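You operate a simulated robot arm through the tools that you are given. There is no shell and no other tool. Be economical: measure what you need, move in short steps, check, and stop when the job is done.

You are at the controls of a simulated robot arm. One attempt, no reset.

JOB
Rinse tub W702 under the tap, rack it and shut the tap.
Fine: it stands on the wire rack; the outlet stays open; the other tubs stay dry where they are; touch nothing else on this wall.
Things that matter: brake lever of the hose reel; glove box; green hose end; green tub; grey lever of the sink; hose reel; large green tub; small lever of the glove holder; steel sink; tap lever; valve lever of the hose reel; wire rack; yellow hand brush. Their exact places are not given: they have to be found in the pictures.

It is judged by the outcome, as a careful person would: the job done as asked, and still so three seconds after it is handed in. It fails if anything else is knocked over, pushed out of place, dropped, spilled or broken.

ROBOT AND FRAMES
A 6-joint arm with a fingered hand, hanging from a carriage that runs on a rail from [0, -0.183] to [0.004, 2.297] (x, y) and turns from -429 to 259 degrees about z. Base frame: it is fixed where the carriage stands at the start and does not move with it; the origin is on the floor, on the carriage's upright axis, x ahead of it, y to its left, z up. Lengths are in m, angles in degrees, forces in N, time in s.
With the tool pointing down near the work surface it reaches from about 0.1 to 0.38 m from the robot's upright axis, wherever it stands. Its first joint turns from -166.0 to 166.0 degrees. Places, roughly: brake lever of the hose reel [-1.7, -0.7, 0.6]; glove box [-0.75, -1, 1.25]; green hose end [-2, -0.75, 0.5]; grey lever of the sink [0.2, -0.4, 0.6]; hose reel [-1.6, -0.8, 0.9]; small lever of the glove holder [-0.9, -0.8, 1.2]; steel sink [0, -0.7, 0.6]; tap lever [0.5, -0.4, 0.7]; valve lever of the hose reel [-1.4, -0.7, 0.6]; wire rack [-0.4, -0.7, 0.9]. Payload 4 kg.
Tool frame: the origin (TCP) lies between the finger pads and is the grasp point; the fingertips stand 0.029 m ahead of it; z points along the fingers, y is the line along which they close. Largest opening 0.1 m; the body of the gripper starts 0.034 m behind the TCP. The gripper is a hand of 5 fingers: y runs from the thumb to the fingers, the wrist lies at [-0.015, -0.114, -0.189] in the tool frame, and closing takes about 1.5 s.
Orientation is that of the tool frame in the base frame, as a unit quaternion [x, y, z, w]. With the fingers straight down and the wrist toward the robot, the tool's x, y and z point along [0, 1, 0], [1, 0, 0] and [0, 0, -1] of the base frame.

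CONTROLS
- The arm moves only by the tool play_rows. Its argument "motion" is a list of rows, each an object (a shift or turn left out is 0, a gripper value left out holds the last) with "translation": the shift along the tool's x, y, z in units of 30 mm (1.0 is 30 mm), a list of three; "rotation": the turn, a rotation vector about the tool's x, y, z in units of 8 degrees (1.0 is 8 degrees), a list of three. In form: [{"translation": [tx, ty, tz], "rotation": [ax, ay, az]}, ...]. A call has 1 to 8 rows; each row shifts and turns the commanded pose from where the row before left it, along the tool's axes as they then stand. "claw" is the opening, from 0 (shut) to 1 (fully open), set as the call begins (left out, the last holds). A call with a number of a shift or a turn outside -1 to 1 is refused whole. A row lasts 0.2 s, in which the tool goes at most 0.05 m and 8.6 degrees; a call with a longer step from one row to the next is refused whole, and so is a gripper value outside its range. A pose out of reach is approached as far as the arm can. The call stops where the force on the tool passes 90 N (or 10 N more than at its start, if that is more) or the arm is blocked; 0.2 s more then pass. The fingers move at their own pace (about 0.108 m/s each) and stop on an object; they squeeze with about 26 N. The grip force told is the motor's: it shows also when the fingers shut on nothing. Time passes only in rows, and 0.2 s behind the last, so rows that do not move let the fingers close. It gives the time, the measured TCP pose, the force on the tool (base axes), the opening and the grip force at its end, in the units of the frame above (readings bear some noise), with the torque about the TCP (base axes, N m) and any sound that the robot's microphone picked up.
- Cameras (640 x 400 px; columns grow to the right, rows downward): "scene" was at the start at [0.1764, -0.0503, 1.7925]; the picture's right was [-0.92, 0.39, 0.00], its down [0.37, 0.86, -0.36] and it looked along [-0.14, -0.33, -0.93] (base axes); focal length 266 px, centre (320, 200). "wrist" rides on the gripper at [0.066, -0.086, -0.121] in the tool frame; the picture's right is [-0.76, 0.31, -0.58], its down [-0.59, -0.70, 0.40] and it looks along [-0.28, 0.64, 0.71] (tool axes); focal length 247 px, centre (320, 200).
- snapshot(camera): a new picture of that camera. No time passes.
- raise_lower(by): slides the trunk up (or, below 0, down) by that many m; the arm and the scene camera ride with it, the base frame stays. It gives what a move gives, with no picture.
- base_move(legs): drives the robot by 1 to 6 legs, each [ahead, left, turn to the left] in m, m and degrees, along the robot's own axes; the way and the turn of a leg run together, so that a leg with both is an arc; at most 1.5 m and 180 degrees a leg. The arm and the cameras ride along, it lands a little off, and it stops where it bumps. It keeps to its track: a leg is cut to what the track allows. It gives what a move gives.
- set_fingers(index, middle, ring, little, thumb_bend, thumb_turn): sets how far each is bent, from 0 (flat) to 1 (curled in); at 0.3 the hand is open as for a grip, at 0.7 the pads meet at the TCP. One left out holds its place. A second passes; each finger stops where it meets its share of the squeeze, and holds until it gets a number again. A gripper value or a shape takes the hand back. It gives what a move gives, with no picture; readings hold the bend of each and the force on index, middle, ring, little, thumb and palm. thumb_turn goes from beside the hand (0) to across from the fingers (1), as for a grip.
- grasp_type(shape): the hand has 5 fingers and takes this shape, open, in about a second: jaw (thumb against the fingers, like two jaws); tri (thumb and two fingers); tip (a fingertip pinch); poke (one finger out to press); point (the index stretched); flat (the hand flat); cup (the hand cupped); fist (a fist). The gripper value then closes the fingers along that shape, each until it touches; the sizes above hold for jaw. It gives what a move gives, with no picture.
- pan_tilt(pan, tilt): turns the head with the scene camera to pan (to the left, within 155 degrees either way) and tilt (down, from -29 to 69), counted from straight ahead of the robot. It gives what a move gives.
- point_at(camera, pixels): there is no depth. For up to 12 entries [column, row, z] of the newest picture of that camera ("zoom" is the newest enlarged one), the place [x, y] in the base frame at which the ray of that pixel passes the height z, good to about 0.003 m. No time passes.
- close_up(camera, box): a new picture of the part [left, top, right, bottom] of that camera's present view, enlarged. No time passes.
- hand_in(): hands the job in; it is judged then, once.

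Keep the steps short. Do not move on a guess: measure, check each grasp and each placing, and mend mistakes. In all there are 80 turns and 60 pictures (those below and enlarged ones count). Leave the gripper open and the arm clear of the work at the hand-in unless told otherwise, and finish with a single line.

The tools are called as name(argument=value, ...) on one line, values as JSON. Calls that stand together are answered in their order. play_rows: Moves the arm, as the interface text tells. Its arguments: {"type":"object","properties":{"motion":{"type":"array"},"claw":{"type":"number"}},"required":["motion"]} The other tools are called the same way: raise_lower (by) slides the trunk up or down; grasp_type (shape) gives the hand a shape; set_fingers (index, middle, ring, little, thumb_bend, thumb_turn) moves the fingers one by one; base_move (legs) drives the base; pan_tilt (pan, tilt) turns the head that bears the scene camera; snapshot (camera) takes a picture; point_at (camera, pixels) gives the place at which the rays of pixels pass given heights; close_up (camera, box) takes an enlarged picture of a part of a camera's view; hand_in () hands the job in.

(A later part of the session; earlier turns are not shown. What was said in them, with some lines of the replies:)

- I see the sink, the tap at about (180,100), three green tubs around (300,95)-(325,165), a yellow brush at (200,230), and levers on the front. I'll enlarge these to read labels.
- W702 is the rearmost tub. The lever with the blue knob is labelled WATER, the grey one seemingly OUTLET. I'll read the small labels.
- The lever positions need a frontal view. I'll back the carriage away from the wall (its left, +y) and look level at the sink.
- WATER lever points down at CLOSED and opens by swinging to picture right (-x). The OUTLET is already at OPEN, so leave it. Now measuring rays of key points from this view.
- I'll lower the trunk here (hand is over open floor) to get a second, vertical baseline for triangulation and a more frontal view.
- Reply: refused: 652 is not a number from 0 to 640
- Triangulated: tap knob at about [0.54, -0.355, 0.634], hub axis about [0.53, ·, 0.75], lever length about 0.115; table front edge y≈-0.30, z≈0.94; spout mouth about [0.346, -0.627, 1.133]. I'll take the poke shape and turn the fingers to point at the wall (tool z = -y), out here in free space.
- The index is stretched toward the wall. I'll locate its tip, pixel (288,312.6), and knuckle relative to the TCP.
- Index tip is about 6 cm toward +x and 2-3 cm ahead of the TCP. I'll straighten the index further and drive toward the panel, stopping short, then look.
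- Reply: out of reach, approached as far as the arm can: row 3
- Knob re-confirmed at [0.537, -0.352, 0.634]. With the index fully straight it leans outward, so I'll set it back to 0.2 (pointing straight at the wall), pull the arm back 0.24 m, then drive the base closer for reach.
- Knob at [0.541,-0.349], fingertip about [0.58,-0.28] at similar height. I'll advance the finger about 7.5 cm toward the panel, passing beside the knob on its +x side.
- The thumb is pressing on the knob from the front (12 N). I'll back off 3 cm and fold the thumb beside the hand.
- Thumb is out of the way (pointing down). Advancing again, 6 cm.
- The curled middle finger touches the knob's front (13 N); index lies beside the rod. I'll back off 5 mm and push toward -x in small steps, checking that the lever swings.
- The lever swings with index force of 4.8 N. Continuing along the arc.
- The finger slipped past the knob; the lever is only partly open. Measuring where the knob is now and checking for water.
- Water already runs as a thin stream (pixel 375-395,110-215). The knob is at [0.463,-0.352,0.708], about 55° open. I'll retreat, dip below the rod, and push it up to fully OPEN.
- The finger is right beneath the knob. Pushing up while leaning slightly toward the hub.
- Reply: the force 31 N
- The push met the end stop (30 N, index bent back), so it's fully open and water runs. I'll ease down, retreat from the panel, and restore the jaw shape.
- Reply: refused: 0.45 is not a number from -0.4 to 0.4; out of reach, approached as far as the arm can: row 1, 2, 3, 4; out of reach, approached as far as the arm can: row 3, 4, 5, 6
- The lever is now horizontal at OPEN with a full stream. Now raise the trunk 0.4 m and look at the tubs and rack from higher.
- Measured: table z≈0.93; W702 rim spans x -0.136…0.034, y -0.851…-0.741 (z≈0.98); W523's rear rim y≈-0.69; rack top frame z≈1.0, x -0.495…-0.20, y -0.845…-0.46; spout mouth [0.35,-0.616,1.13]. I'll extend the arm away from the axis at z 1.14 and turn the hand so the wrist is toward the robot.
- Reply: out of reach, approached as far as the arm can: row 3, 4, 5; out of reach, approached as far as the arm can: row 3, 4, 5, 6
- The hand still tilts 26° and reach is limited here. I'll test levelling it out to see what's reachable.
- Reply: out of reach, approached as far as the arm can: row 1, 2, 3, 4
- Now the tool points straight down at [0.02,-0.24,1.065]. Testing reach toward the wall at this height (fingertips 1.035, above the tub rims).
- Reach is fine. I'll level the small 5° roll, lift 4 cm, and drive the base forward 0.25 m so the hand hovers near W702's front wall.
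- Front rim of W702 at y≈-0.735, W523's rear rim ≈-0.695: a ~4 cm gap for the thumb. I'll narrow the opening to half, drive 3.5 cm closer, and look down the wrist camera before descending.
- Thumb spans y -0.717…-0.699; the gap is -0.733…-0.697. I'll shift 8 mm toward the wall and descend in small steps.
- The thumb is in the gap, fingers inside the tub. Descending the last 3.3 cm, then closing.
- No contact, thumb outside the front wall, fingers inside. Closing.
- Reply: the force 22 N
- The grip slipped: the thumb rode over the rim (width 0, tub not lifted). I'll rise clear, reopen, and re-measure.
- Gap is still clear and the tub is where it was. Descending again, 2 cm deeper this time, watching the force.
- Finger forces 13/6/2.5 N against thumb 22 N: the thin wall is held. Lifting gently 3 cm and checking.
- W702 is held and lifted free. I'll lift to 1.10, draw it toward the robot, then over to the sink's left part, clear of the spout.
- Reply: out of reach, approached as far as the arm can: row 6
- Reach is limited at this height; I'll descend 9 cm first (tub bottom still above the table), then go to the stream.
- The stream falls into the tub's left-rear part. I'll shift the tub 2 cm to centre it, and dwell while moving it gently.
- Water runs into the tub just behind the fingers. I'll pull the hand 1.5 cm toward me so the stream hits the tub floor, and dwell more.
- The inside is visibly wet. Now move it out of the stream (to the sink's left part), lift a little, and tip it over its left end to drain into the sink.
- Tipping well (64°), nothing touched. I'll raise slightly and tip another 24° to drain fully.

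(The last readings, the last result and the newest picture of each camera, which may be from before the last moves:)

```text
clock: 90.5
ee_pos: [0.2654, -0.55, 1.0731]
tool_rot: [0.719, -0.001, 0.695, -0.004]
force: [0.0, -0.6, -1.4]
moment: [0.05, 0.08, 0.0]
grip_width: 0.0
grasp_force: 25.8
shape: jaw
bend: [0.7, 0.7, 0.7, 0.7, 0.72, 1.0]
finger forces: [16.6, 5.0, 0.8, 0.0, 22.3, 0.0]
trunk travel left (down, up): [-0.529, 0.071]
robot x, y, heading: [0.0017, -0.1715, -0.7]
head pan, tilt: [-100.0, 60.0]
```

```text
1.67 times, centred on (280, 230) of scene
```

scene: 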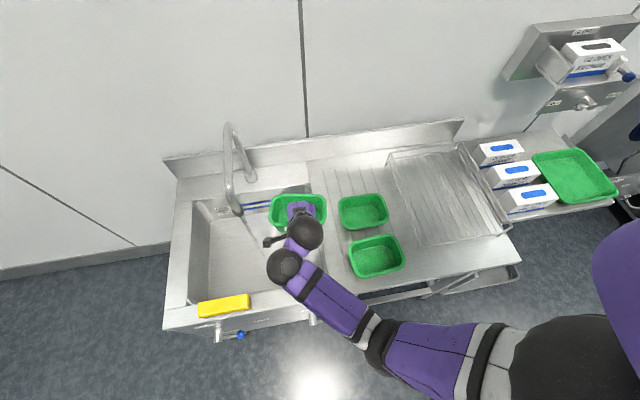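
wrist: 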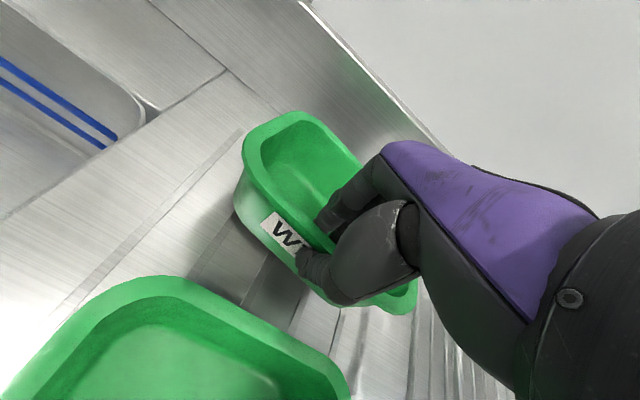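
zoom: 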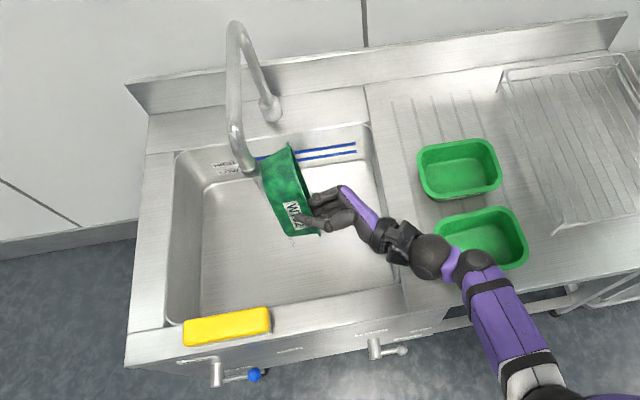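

Drained. Rolling the tub back level, above the sink.

play_rows(motion=[{"translation": [-0.7, 0, 0], "rotation": [0, -1, 0]}, {"translation": [-0.5, 0, 0.5], "rotation": [0, -1, 0]}, {"rotation": [0, -1, 0]}, {"rotation": [0, -1, 0]}, {"rotation": [0, -1, 0]}, {"rotation": [0, -1, 0]}, {"rotation": [0, -1, 0]}, {"rotation": [0, -1, 0]}])

play_rows(motion=[{"rotation": [0, -1, 0]}, {"rotation": [0, -1, 0]}, {"rotation": [0, -1, 0]}, {"translation": [-0.9, 0.5, 0]}, {"translation": [-0.9, 0.5, 0]}])

```text
clock: 92.3
ee_pos: [0.2769, -0.5505, 1.0349]
tool_rot: [0.978, 0.001, 0.208, -0.004]
force: [0.2, 0.0, -0.9]
moment: [0.04, 0.0, -0.01]
grip_width: 0.0002
grasp_force: 26.0
shape: jaw
bend: [0.7, 0.7, 0.7, 0.7, 0.72, 1.0]
finger forces: [16.0, 5.1, 1.1, 0.0, 22.1, 0.0]
trunk travel left (down, up): [-0.529, 0.071]
robot x, y, heading: [0.0002, -0.1708, 0.0]
head pan, tilt: [-100.0, 60.0]
```

```text
clock: 93.5
ee_pos: [0.2256, -0.581, 1.0319]
tool_rot: [1.0, 0.002, 0.001, -0.004]
force: [0.4, 0.1, -1.2]
moment: [0.06, -0.01, -0.03]
grip_width: 0.0001
grasp_force: 26.6
shape: jaw
bend: [0.7, 0.7, 0.7, 0.7, 0.73, 1.0]
finger forces: [15.4, 5.3, 1.3, 0.0, 22.0, 0.1]
trunk travel left (down, up): [-0.529, 0.071]
robot x, y, heading: [0.0018, -0.1713, -0.5]
head pan, tilt: [-100.0, 60.0]
```

Level at [0.226,-0.581,1.032]. Now back along the wall side (y -0.72) so no drips fall over the other tubs, then across.

play_rows(motion=[{"translation": [-0.4, 0.95, 0]}, {"translation": [-0.4, 0.95, 0]}, {"translation": [-0.4, 0.95, 0]}, {"translation": [0, 0.95, 0]}, {"translation": [0, 0.9, 0]}])

```text
clock: 94.8
ee_pos: [0.1886, -0.7236, 1.0343]
tool_rot: [1.0, 0.002, 0.001, -0.004]
force: [0.5, 0.9, -1.6]
moment: [0.02, -0.04, -0.01]
grip_width: 0.0
grasp_force: 26.1
shape: jaw
bend: [0.7, 0.7, 0.7, 0.7, 0.73, 1.0]
finger forces: [15.5, 5.3, 1.4, 0.1, 22.2, 0.0]
trunk travel left (down, up): [-0.529, 0.071]
robot x, y, heading: [-0.0015, -0.1712, -0.3]
head pan, tilt: [-100.0, 60.0]
```

play_rows(motion=[{"translation": [-1, 0.2, 0]}, {"translation": [-1, 0.2, -0.2]}, {"translation": [-1, 0, -0.2]}, {"translation": [-1, 0, -0.2]}, {"translation": [-1, 0, -0.3]}, {"translation": [-1, 0, -0.4]}, {"translation": [-1, 0, -0.4]}, {"translation": [-0.7, 0, 0]}])

close_up(camera="scene", box=[300, 110, 540, 280])

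```text
clock: 96.5
ee_pos: [-0.0425, -0.7368, 1.0842]
tool_rot: [1.0, 0.002, 0.0, -0.004]
force: [-0.6, -0.3, -0.5]
moment: [0.06, 0.02, 0.01]
grip_width: 0.0
grasp_force: 25.8
shape: jaw
bend: [0.7, 0.7, 0.7, 0.7, 0.73, 1.0]
finger forces: [15.5, 5.3, 1.4, 0.0, 22.1, 0.0]
trunk travel left (down, up): [-0.529, 0.071]
robot x, y, heading: [-0.0002, -0.1704, -0.6]
head pan, tilt: [-100.0, 60.0]
```

```text
2.35 times, centred on (420, 195) of scene
```

zoom: 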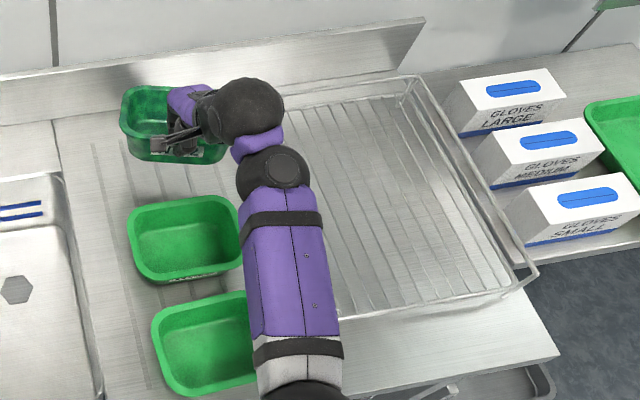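

Clear of the others. Continue to x=-0.25, then over the rack middle.

play_rows(motion=[{"translation": [-1, 0, 0]}, {"translation": [-1, 0, 0]}, {"translation": [-1, 0, 0]}, {"translation": [-1, 0, 0]}, {"translation": [-1, 0, 0]}, {"translation": [-1, 0, 0]}, {"translation": [-1, 0, 0]}])

play_rows(motion=[{"translation": [-1, -0.8, 0]}, {"translation": [-1, -0.8, 0]}, {"translation": [-0.9, -0.8, 0]}, {"translation": [0, -0.2, 0]}])

snapshot(camera="wrist")

```text
clock: 98.2
ee_pos: [-0.257, -0.7362, 1.0827]
tool_rot: [1.0, 0.002, 0.001, -0.003]
force: [0.2, -0.2, -0.5]
moment: [0.08, 0.0, 0.0]
grip_width: 0.0002
grasp_force: 26.4
shape: jaw
bend: [0.7, 0.7, 0.7, 0.7, 0.73, 1.0]
finger forces: [15.5, 5.2, 1.4, 0.1, 22.0, 0.0]
trunk travel left (down, up): [-0.529, 0.071]
robot x, y, heading: [0.0008, -0.1704, -0.4]
head pan, tilt: [-100.0, 60.0]
```

```text
clock: 99.2
ee_pos: [-0.3407, -0.6572, 1.0849]
tool_rot: [1.0, 0.0, 0.001, -0.003]
force: [0.0, 0.0, -1.3]
moment: [0.04, -0.04, -0.03]
grip_width: 0.0003
grasp_force: 26.6
shape: jaw
bend: [0.7, 0.7, 0.7, 0.7, 0.73, 1.0]
finger forces: [15.4, 5.1, 1.5, 0.2, 21.9, 0.0]
trunk travel left (down, up): [-0.529, 0.071]
robot x, y, heading: [0.0007, -0.1663, -0.7]
head pan, tilt: [-100.0, 60.0]
```

```text
5 pictures are left
```

wrist: 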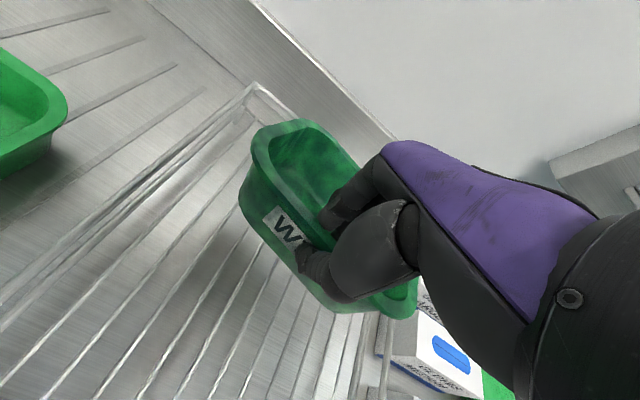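

The tub is over the middle of the rack (x -0.43…-0.255). Descending in steps, feeling for the wires.

play_rows(motion=[{"translation": [0, 0, 0.8]}, {"translation": [0, 0, 0.8]}, {"translation": [0, 0, 0.6]}])

play_rows(motion=[{"translation": [0, 0, 0.25]}, {"translation": [0, 0, 0.15]}])

play_rows(motion=[{"translation": [0, 0, 0.2]}, {}])

```text
clock: 100.0
ee_pos: [-0.339, -0.656, 1.0187]
tool_rot: [1.0, 0.001, 0.0, -0.003]
force: [0.3, 0.5, 0.0]
moment: [-0.03, -0.07, 0.01]
grip_width: 0.0001
grasp_force: 26.2
shape: jaw
bend: [0.7, 0.7, 0.7, 0.7, 0.73, 1.0]
finger forces: [14.6, 5.6, 1.3, 0.0, 21.9, 0.0]
trunk travel left (down, up): [-0.529, 0.071]
robot x, y, heading: [0.0023, -0.1679, -0.2]
head pan, tilt: [-100.0, 60.0]
```

```text
clock: 100.5
ee_pos: [-0.3385, -0.6576, 1.0074]
tool_rot: [1.0, 0.002, 0.001, -0.003]
force: [0.1, 0.0, 0.2]
moment: [-0.05, -0.03, 0.03]
grip_width: 0.0
grasp_force: 25.7
shape: jaw
bend: [0.7, 0.7, 0.7, 0.7, 0.73, 1.0]
finger forces: [14.9, 5.8, 1.0, 0.0, 22.2, 0.1]
trunk travel left (down, up): [-0.529, 0.071]
robot x, y, heading: [-0.0015, -0.1695, -0.3]
head pan, tilt: [-100.0, 60.0]
```

```text
clock: 101.2
ee_pos: [-0.3405, -0.6589, 1.0011]
tool_rot: [1.0, 0.002, 0.001, -0.003]
force: [2.4, 2.4, 8.2]
moment: [-0.01, -0.07, 0.02]
grip_width: 0.0
grasp_force: 26.0
shape: jaw
bend: [0.7, 0.7, 0.7, 0.7, 0.73, 1.0]
finger forces: [15.8, 6.2, 1.2, 0.1, 24.6, 0.0]
trunk travel left (down, up): [-0.529, 0.071]
robot x, y, heading: [-0.0005, -0.1685, -0.4]
head pan, tilt: [-100.0, 60.0]
```

Landed on the wires at TCP 1.001 (8 N up). Opening slowly, then rising.

play_rows(motion=[{}, {}, {}, {}, {}], claw=0.45)

play_rows(motion=[{"translation": [0, 0, -0.3]}, {"translation": [0, 0, -0.6]}, {"translation": [0, 0, -0.9]}, {"translation": [0, 0, -0.9]}, {"translation": [0, 0, -0.3]}])

snapshot(camera="wrist")

```text
clock: 102.3
ee_pos: [-0.3388, -0.6577, 1.0019]
tool_rot: [1.0, 0.001, 0.001, -0.004]
force: [-0.2, 0.3, 0.8]
moment: [-0.03, 0.02, 0.0]
grip_width: 0.0446
grasp_force: 0.0
shape: jaw
bend: [0.43, 0.45, 0.74, 0.51, 0.4, 1.0]
finger forces: [0.0, 0.0, 0.0, 0.0, 0.0, 0.1]
trunk travel left (down, up): [-0.529, 0.071]
robot x, y, heading: [-0.0041, -0.1674, -0.2]
head pan, tilt: [-100.0, 60.0]
```

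```text
clock: 103.5
ee_pos: [-0.3399, -0.6575, 1.091]
tool_rot: [1.0, 0.001, 0.002, -0.004]
force: [-0.7, -0.2, -0.3]
moment: [0.0, -0.02, 0.02]
grip_width: 0.0443
grasp_force: 0.0
shape: jaw
bend: [0.43, 0.45, 0.74, 0.51, 0.4, 1.0]
finger forces: [0.1, 0.0, 0.0, 0.1, 0.0, 0.1]
trunk travel left (down, up): [-0.529, 0.071]
robot x, y, heading: [0.0029, -0.1655, -0.2]
head pan, tilt: [-100.0, 60.0]
```

```text
4 pictures are left
```

wrist: 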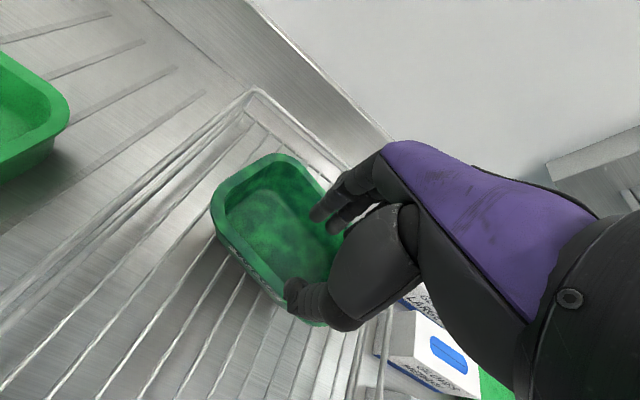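

W702 stands upright and wet on the rack. Now backing away over the floor to prepare for closing the tap.

base_move(legs=[[0, 0.75, 0]])

play_rows(motion=[{"translation": [1, 0, 0]}, {"translation": [1, 0, 0]}, {"translation": [1, 0, 0]}, {"translation": [1, 0, 0]}, {"translation": [1, 0, 0]}, {"translation": [1, 0, 0]}, {"translation": [1, 0, 0]}, {"translation": [1, 0, 0]}], claw=1)

play_rows(motion=[{"translation": [1, 0, 1]}, {"translation": [1, 0, 1]}, {"translation": [1, 0, 1]}, {"translation": [1, 0, 0]}, {"translation": [1, 0, 0]}, {"translation": [1, 0, 0]}, {"translation": [1, 0, 0]}])

```text
clock: 107.6
ee_pos: [-0.3519, 0.0974, 1.0907]
tool_rot: [1.0, -0.012, 0.001, -0.003]
force: [0.7, 0.3, -0.7]
moment: [-0.02, 0.0, 0.0]
grip_width: 0.0445
grasp_force: 0.0
shape: jaw
bend: [0.43, 0.45, 0.74, 0.51, 0.4, 1.0]
finger forces: [0.0, 0.0, 0.0, 0.0, 0.1, 0.1]
trunk travel left (down, up): [-0.529, 0.071]
robot x, y, heading: [-0.0012, 0.578, -2.1]
head pan, tilt: [-100.0, 60.0]
```

```text
clock: 109.4
ee_pos: [-0.1106, 0.0923, 1.0914]
tool_rot: [1.0, -0.012, 0.002, -0.003]
force: [0.2, 0.5, 0.7]
moment: [0.0, 0.01, 0.01]
grip_width: 0.0999
grasp_force: 0.0
shape: jaw
bend: [0.3, 0.3, 0.3, 0.3, 0.3, 0.98]
finger forces: [0.1, 0.1, 0.0, 0.0, 0.0, 0.0]
trunk travel left (down, up): [-0.529, 0.071]
robot x, y, heading: [-0.0011, 0.5754, -2.2]
head pan, tilt: [-100.0, 60.0]
```

```text
clock: 111.0
ee_pos: [0.1002, 0.0867, 1.0006]
tool_rot: [1.0, -0.013, 0.001, -0.003]
force: [-1.2, -0.4, 0.9]
moment: [0.03, -0.03, 0.02]
grip_width: 0.0998
grasp_force: 0.1
shape: jaw
bend: [0.3, 0.3, 0.3, 0.3, 0.3, 0.98]
finger forces: [0.0, 0.0, 0.0, 0.0, 0.0, 0.0]
trunk travel left (down, up): [-0.529, 0.071]
robot x, y, heading: [0.0007, 0.5751, -2.2]
head pan, tilt: [-100.0, 60.0]
```

Turning the hand back (yaw -90°), then lowering the trunk.

play_rows(motion=[{"rotation": [0, 0, -1]}, {"rotation": [0, 0, -1]}, {"rotation": [0, 0, -1]}, {"rotation": [0, 0, -1]}, {"rotation": [0, 0, -1]}, {"rotation": [0, 0, -1]}])

play_rows(motion=[{"rotation": [0, 0, -1]}, {"rotation": [0, 0, -1]}, {"rotation": [0, 0, -1]}, {"rotation": [0, 0, -1]}, {"rotation": [0, 0, -1]}, {"rotation": [0, 0, -0.25]}])

raise_lower(by=-0.4)

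base_move(legs=[[0, 0.15, 2.2]])

play_rows(motion=[{"translation": [-0.5, 0.8, 0], "rotation": [0, -0.94, 0]}, {"translation": [0, 0.8, 0], "rotation": [0, -0.94, 0]}, {"translation": [0, 0.8, 0], "rotation": [0, -0.94, 0]}, {"translation": [0, 0.8, 0], "rotation": [0, -0.94, 0]}, {"translation": [0, 0.8, 0], "rotation": [0, -0.94, 0]}, {"translation": [0, 0.8, 0], "rotation": [0, -0.94, 0]}])

play_rows(motion=[{"translation": [0, 0.8, 0], "rotation": [0, -0.94, 0]}, {"translation": [0, 0.8, 0], "rotation": [0, -0.94, 0]}, {"translation": [0, 0.5, 0], "rotation": [0, -0.94, 0]}, {"translation": [0, 0.5, 0], "rotation": [0, -0.94, 0]}, {"translation": [0, 0.5, 0], "rotation": [0, -0.94, 0]}, {"translation": [0, 0, 0], "rotation": [0, -0.94, 0]}])

```text
clock: 112.4
ee_pos: [0.0988, 0.0883, 1.0013]
tool_rot: [0.918, 0.397, 0.002, -0.002]
force: [0.7, 0.6, -0.4]
moment: [0.01, 0.05, 0.02]
grip_width: 0.0997
grasp_force: 0.2
shape: jaw
bend: [0.3, 0.3, 0.3, 0.3, 0.3, 0.98]
finger forces: [0.0, 0.0, 0.0, 0.0, 0.1, 0.0]
trunk travel left (down, up): [-0.529, 0.071]
robot x, y, heading: [-0.0001, 0.5758, -1.9]
head pan, tilt: [-100.0, 60.0]
```

```text
clock: 113.8
ee_pos: [0.099, 0.0864, 1.0022]
tool_rot: [0.715, 0.699, 0.004, -0.001]
force: [-0.1, -0.4, 0.7]
moment: [-0.03, 0.0, 0.03]
grip_width: 0.1001
grasp_force: 0.0
shape: jaw
bend: [0.3, 0.3, 0.3, 0.3, 0.3, 0.98]
finger forces: [0.0, 0.0, 0.0, 0.0, 0.0, 0.0]
trunk travel left (down, up): [-0.529, 0.071]
robot x, y, heading: [0.001, 0.5749, -2.2]
head pan, tilt: [-100.0, 60.0]
```

```text
clock: 117.6
ee_pos: [0.1002, 0.0865, 0.6019]
tool_rot: [0.716, 0.698, 0.003, -0.003]
force: [-0.4, 0.0, 0.4]
moment: [0.0, 0.02, 0.02]
grip_width: 0.1
grasp_force: 0.2
shape: jaw
bend: [0.3, 0.3, 0.3, 0.3, 0.3, 0.98]
finger forces: [0.1, 0.0, 0.0, 0.0, 0.0, 0.1]
trunk travel left (down, up): [-0.129, 0.471]
robot x, y, heading: [-0.0005, 0.5749, -1.8]
head pan, tilt: [-100.0, 60.0]
```

```text
clock: 119.0
ee_pos: [0.1181, 0.2428, 0.6022]
tool_rot: [0.702, 0.712, 0.004, -0.002]
force: [0.0, 0.4, -0.6]
moment: [-0.02, 0.01, -0.02]
grip_width: 0.0994
grasp_force: 0.0
shape: jaw
bend: [0.3, 0.3, 0.3, 0.3, 0.3, 0.98]
finger forces: [0.0, 0.1, 0.0, 0.0, 0.0, 0.0]
trunk travel left (down, up): [-0.129, 0.471]
robot x, y, heading: [0.001, 0.7248, -0.0]
head pan, tilt: [-100.0, 60.0]
```

```text
clock: 120.4
ee_pos: [0.2627, 0.2316, 0.6007]
tool_rot: [0.648, 0.659, -0.267, 0.272]
force: [-0.9, -0.1, -0.2]
moment: [-0.01, -0.01, 0.01]
grip_width: 0.0998
grasp_force: 0.1
shape: jaw
bend: [0.3, 0.3, 0.3, 0.3, 0.3, 0.98]
finger forces: [0.0, 0.0, 0.0, 0.1, 0.0, 0.0]
trunk travel left (down, up): [-0.129, 0.471]
robot x, y, heading: [0.0023, 0.7262, 0.3]
head pan, tilt: [-100.0, 60.0]
```

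```text
clock: 121.8
ee_pos: [0.3566, 0.2299, 0.6012]
tool_rot: [0.496, 0.504, -0.496, 0.504]
force: [0.1, -0.9, -0.3]
moment: [-0.01, 0.02, 0.0]
grip_width: 0.0996
grasp_force: 0.1
shape: jaw
bend: [0.3, 0.3, 0.3, 0.3, 0.3, 0.98]
finger forces: [0.0, 0.1, 0.1, 0.1, 0.0, 0.0]
trunk travel left (down, up): [-0.129, 0.471]
robot x, y, heading: [0.0011, 0.7289, 0.1]
head pan, tilt: [-100.0, 60.0]
```

Pointing at the wall again. Forming the pointing hand (index 0.2, others curled, thumb aside), pulling the arm back and up, then driving in.

set_fingers(index=0.2, middle=1, ring=1, little=1, thumb_bend=0, thumb_turn=0)

play_rows(motion=[{"translation": [-0.9, 0, -1]}, {"translation": [-0.9, 0, -1]}, {"translation": [-0.9, 0, -1]}, {"translation": [-0.9, 0, -1]}, {"translation": [-0.9, 0, -1]}, {"translation": [-0.9, 0, -1]}, {"translation": [-0.9, 0, -1]}, {"translation": [-0.9, 0, -1]}])

base_move(legs=[[0, -0.72, 0]])

```text
clock: 122.8
ee_pos: [0.3568, 0.2297, 0.6013]
tool_rot: [0.497, 0.504, -0.495, 0.504]
force: [0.4, -0.3, -0.4]
moment: [-0.01, 0.04, 0.03]
grip_width: 0.1482
grasp_force: 0.0
shape: fingers
bend: [0.2, 1.0, 1.0, 1.0, 0.0, 0.0]
finger forces: [0.1, 0.0, 0.1, 0.0, 0.0, 0.1]
trunk travel left (down, up): [-0.129, 0.471]
robot x, y, heading: [0.0017, 0.7256, 0.4]
head pan, tilt: [-100.0, 60.0]
```

```text
clock: 124.6
ee_pos: [0.3536, 0.4699, 0.8178]
tool_rot: [0.497, 0.505, -0.496, 0.503]
force: [0.7, 0.4, 0.4]
moment: [0.0, -0.02, -0.04]
grip_width: 0.1482
grasp_force: 0.1
shape: fingers
bend: [0.2, 1.0, 1.0, 1.0, 0.0, 0.0]
finger forces: [0.0, 0.1, 0.1, 0.0, 0.0, 0.0]
trunk travel left (down, up): [-0.129, 0.471]
robot x, y, heading: [0.0037, 0.7289, 0.4]
head pan, tilt: [-100.0, 60.0]
```

```text
clock: 128.4
ee_pos: [0.354, -0.2228, 0.8183]
tool_rot: [0.494, 0.507, -0.492, 0.507]
force: [0.9, -0.3, 0.8]
moment: [-0.03, -0.03, 0.02]
grip_width: 0.1483
grasp_force: 0.1
shape: fingers
bend: [0.2, 1.0, 1.0, 1.0, 0.0, 0.0]
finger forces: [0.1, 0.0, 0.1, 0.0, 0.0, 0.0]
trunk travel left (down, up): [-0.129, 0.471]
robot x, y, heading: [0.003, 0.0294, 0.9]
head pan, tilt: [-100.0, 60.0]
```

Approaching above the rod: aim finger at x≈0.44, z≈0.79.

play_rows(motion=[{"translation": [0.3, 0.4, 0.9]}, {"translation": [0.1, 0.4, 0.9]}, {"translation": [0, 0, 0.8]}, {"translation": [0, 0, 0.8]}, {"translation": [0, 0, 0.7]}])

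pan_tilt(pan=-60, tilt=50)

close_up(camera="scene", box=[216, 190, 376, 290])

```text
clock: 129.6
ee_pos: [0.3811, -0.3468, 0.8076]
tool_rot: [0.495, 0.506, -0.492, 0.506]
force: [0.4, 0.4, 0.5]
moment: [0.0, 0.0, 0.01]
grip_width: 0.1483
grasp_force: 0.1
shape: fingers
bend: [0.2, 1.0, 1.0, 1.0, 0.0, 0.0]
finger forces: [0.1, 0.0, 0.0, 0.0, 0.0, 0.0]
trunk travel left (down, up): [-0.129, 0.471]
robot x, y, heading: [-0.001, 0.0261, 1.0]
head pan, tilt: [-100.0, 60.0]
```

```text
clock: 130.7
ee_pos: [0.382, -0.3451, 0.8054]
tool_rot: [0.494, 0.507, -0.492, 0.507]
force: [-0.5, 0.3, 0.1]
moment: [0.02, -0.03, 0.0]
grip_width: 0.1481
grasp_force: 0.1
shape: fingers
bend: [0.2, 1.0, 1.0, 1.0, 0.0, 0.0]
finger forces: [0.0, 0.1, 0.0, 0.0, 0.1, 0.1]
trunk travel left (down, up): [-0.129, 0.471]
robot x, y, heading: [0.0028, 0.0282, 0.9]
head pan, tilt: [-60.0, 50.0]
```

```text
4.00 times, centred on (296, 240) of scene
```

zoom: 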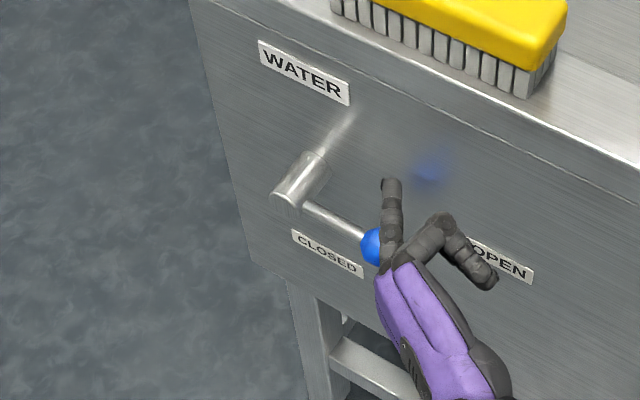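

point_at(camera="zoom", pixels=[[372, 247, 0.745], [372, 247, 0.73], [372, 247, 0.76], [390, 187, 0.79], [390, 187, 0.77], [394, 230, 0.79], [310, 207, 0.75]])

```text
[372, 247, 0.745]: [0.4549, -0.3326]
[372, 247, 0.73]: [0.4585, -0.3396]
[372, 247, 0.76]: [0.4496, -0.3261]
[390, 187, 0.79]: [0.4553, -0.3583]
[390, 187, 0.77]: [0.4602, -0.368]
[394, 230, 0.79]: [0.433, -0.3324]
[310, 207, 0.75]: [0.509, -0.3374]
```

The open knob is near [0.455,-0.352,0.71] and the finger (x≈0.455, z≈0.79) is right above it. I'll push down then curve toward +x along the lever's arc.

play_rows(motion=[{"translation": [0.9, 0.1, 0]}, {"translation": [0.9, 0.15, 0]}, {"translation": [0.85, 0.1, 0]}, {"translation": [0.75, 0.4, 0]}, {"translation": [0.6, 0.6, 0]}])

play_rows(motion=[{"translation": [0.35, 0.75, 0]}, {"translation": [0, 0.6, 0]}])

```text
clock: 131.9
ee_pos: [0.4253, -0.3449, 0.6854]
tool_rot: [0.494, 0.507, -0.492, 0.507]
force: [-0.7, 0.4, -0.1]
moment: [0.01, -0.02, 0.01]
grip_width: 0.1481
grasp_force: 0.3
shape: fingers
bend: [0.2, 1.0, 1.0, 1.0, 0.0, 0.0]
finger forces: [0.4, 0.0, 0.0, 0.1, 0.0, 0.0]
trunk travel left (down, up): [-0.129, 0.471]
robot x, y, heading: [-0.0017, 0.0283, 1.1]
head pan, tilt: [-60.0, 50.0]
```

```text
clock: 132.5
ee_pos: [0.4633, -0.3432, 0.674]
tool_rot: [0.494, 0.507, -0.493, 0.506]
force: [-2.2, -1.1, 0.3]
moment: [-0.02, 0.02, -0.1]
grip_width: 0.147
grasp_force: 1.4
shape: fingers
bend: [0.22, 1.0, 1.0, 1.0, 0.0, 0.0]
finger forces: [2.8, 0.0, 0.0, 0.0, 0.0, 0.0]
trunk travel left (down, up): [-0.129, 0.471]
robot x, y, heading: [0.0012, 0.0316, 0.8]
head pan, tilt: [-60.0, 50.0]
```

The index is pushing with 2.8 N toward CLOSED. Continuing in small steps to the stop.

play_rows(motion=[{"translation": [0, 0.4, 0]}, {}])

play_rows(motion=[{"translation": [0, 0.35, 0]}, {}])

close_up(camera="scene", box=[216, 50, 456, 290])

```text
clock: 133.1
ee_pos: [0.472, -0.3425, 0.6743]
tool_rot: [0.493, 0.508, -0.494, 0.506]
force: [-10.1, -3.0, -0.8]
moment: [0.0, 0.11, -0.28]
grip_width: 0.1439
grasp_force: 5.3
shape: fingers
bend: [0.26, 1.0, 1.0, 1.0, 0.0, 0.0]
finger forces: [10.0, 0.0, 0.0, 0.0, 0.0, 0.0]
trunk travel left (down, up): [-0.129, 0.471]
robot x, y, heading: [-0.0027, 0.0286, 0.7]
head pan, tilt: [-60.0, 50.0]
```

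```text
clock: 133.7
ee_pos: [0.4825, -0.3422, 0.6724]
tool_rot: [0.493, 0.508, -0.493, 0.505]
force: [-12.4, 2.8, -1.2]
moment: [0.04, 0.14, 0.01]
grip_width: 0.1393
grasp_force: 6.4
shape: fingers
bend: [0.34, 1.0, 1.0, 1.0, 0.0, 0.0]
finger forces: [12.6, 0.1, 0.0, 0.0, 0.0, 0.0]
trunk travel left (down, up): [-0.129, 0.471]
robot x, y, heading: [-0.0004, 0.0313, 1.0]
head pan, tilt: [-60.0, 50.0]
```

```text
1.67 times, centred on (336, 170) of scene
```

zoom: 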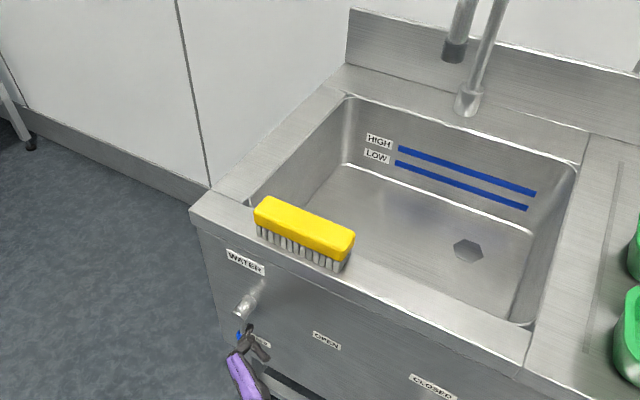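

No stream under the spout and the lever is against its stop (12 N, finger yielding). Releasing sideways and retreating, opening the hand well clear.

play_rows(motion=[{"translation": [0, -0.8, 0]}, {"translation": [0, -0.5, -0.5]}, {"translation": [0, 0, -1]}, {"translation": [0, 0, -1]}, {"translation": [0, 0, -1]}, {"translation": [0, 0, -1]}, {"translation": [0, 0, -1]}])

base_move(legs=[[0, 0.6, -1]])

grasp_type(shape="jaw")

pan_tilt(pan=-92, tilt=32)

close_up(camera="scene", box=[170, 70, 490, 270])

```text
clock: 135.3
ee_pos: [0.4433, -0.1766, 0.6774]
tool_rot: [0.494, 0.507, -0.493, 0.507]
force: [0.4, 0.2, 0.6]
moment: [-0.01, -0.02, -0.02]
grip_width: 0.1481
grasp_force: 0.1
shape: fingers
bend: [0.2, 1.0, 1.0, 1.0, 0.0, 0.0]
finger forces: [0.1, 0.1, 0.1, 0.0, 0.0, 0.0]
trunk travel left (down, up): [-0.129, 0.471]
robot x, y, heading: [0.0014, 0.0324, 0.9]
head pan, tilt: [-60.0, 50.0]
```

```text
clock: 138.6
ee_pos: [0.4442, 0.4084, 0.6785]
tool_rot: [0.496, 0.506, -0.493, 0.505]
force: [0.7, 0.3, -0.2]
moment: [-0.03, 0.01, 0.02]
grip_width: 0.1479
grasp_force: 0.0
shape: fingers
bend: [0.2, 1.0, 1.0, 1.0, 0.0, 0.0]
finger forces: [0.0, 0.0, 0.1, 0.0, 0.0, 0.0]
trunk travel left (down, up): [-0.129, 0.471]
robot x, y, heading: [0.0016, 0.6165, 0.6]
head pan, tilt: [-60.0, 50.0]
```

```text
clock: 139.5
ee_pos: [0.4445, 0.4077, 0.6781]
tool_rot: [0.495, 0.505, -0.494, 0.505]
force: [0.0, -0.2, -0.3]
moment: [-0.03, -0.02, 0.01]
grip_width: 0.0997
grasp_force: 0.1
shape: jaw
bend: [0.3, 0.3, 0.3, 0.3, 0.3, 0.97]
finger forces: [0.0, 0.0, 0.0, 0.1, 0.0, 0.1]
trunk travel left (down, up): [-0.129, 0.471]
robot x, y, heading: [0.0011, 0.6229, 0.5]
head pan, tilt: [-60.0, 50.0]
```

```text
clock: 140.5
ee_pos: [0.4423, 0.4076, 0.6769]
tool_rot: [0.496, 0.505, -0.494, 0.505]
force: [-0.2, -0.4, -1.5]
moment: [0.04, 0.0, -0.02]
grip_width: 0.1001
grasp_force: 0.0
shape: jaw
bend: [0.3, 0.3, 0.3, 0.3, 0.3, 0.97]
finger forces: [0.1, 0.0, 0.0, 0.1, 0.0, 0.0]
trunk travel left (down, up): [-0.129, 0.471]
robot x, y, heading: [-0.0016, 0.6217, 0.5]
head pan, tilt: [-92.0, 32.0]
```

```text
2.00 times, centred on (330, 170) of scene
```

zoom: 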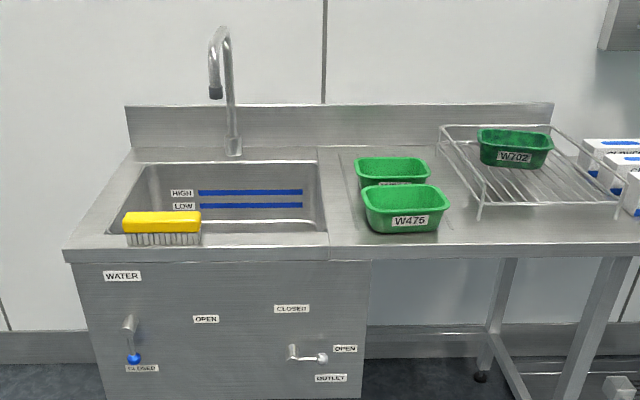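

Final view: the WATER lever points down at CLOSED and no stream runs. The OUTLET is still at OPEN. W702 stands wet on the rack, and the other tubs and the brush are in place. Handing in.

hand_in()

```text
The job is handed in.
```

Tub W702 is rinsed, drained and standing on the wire rack; the tap is shut, the outlet is still open, and the other tubs and the brush are where they were.
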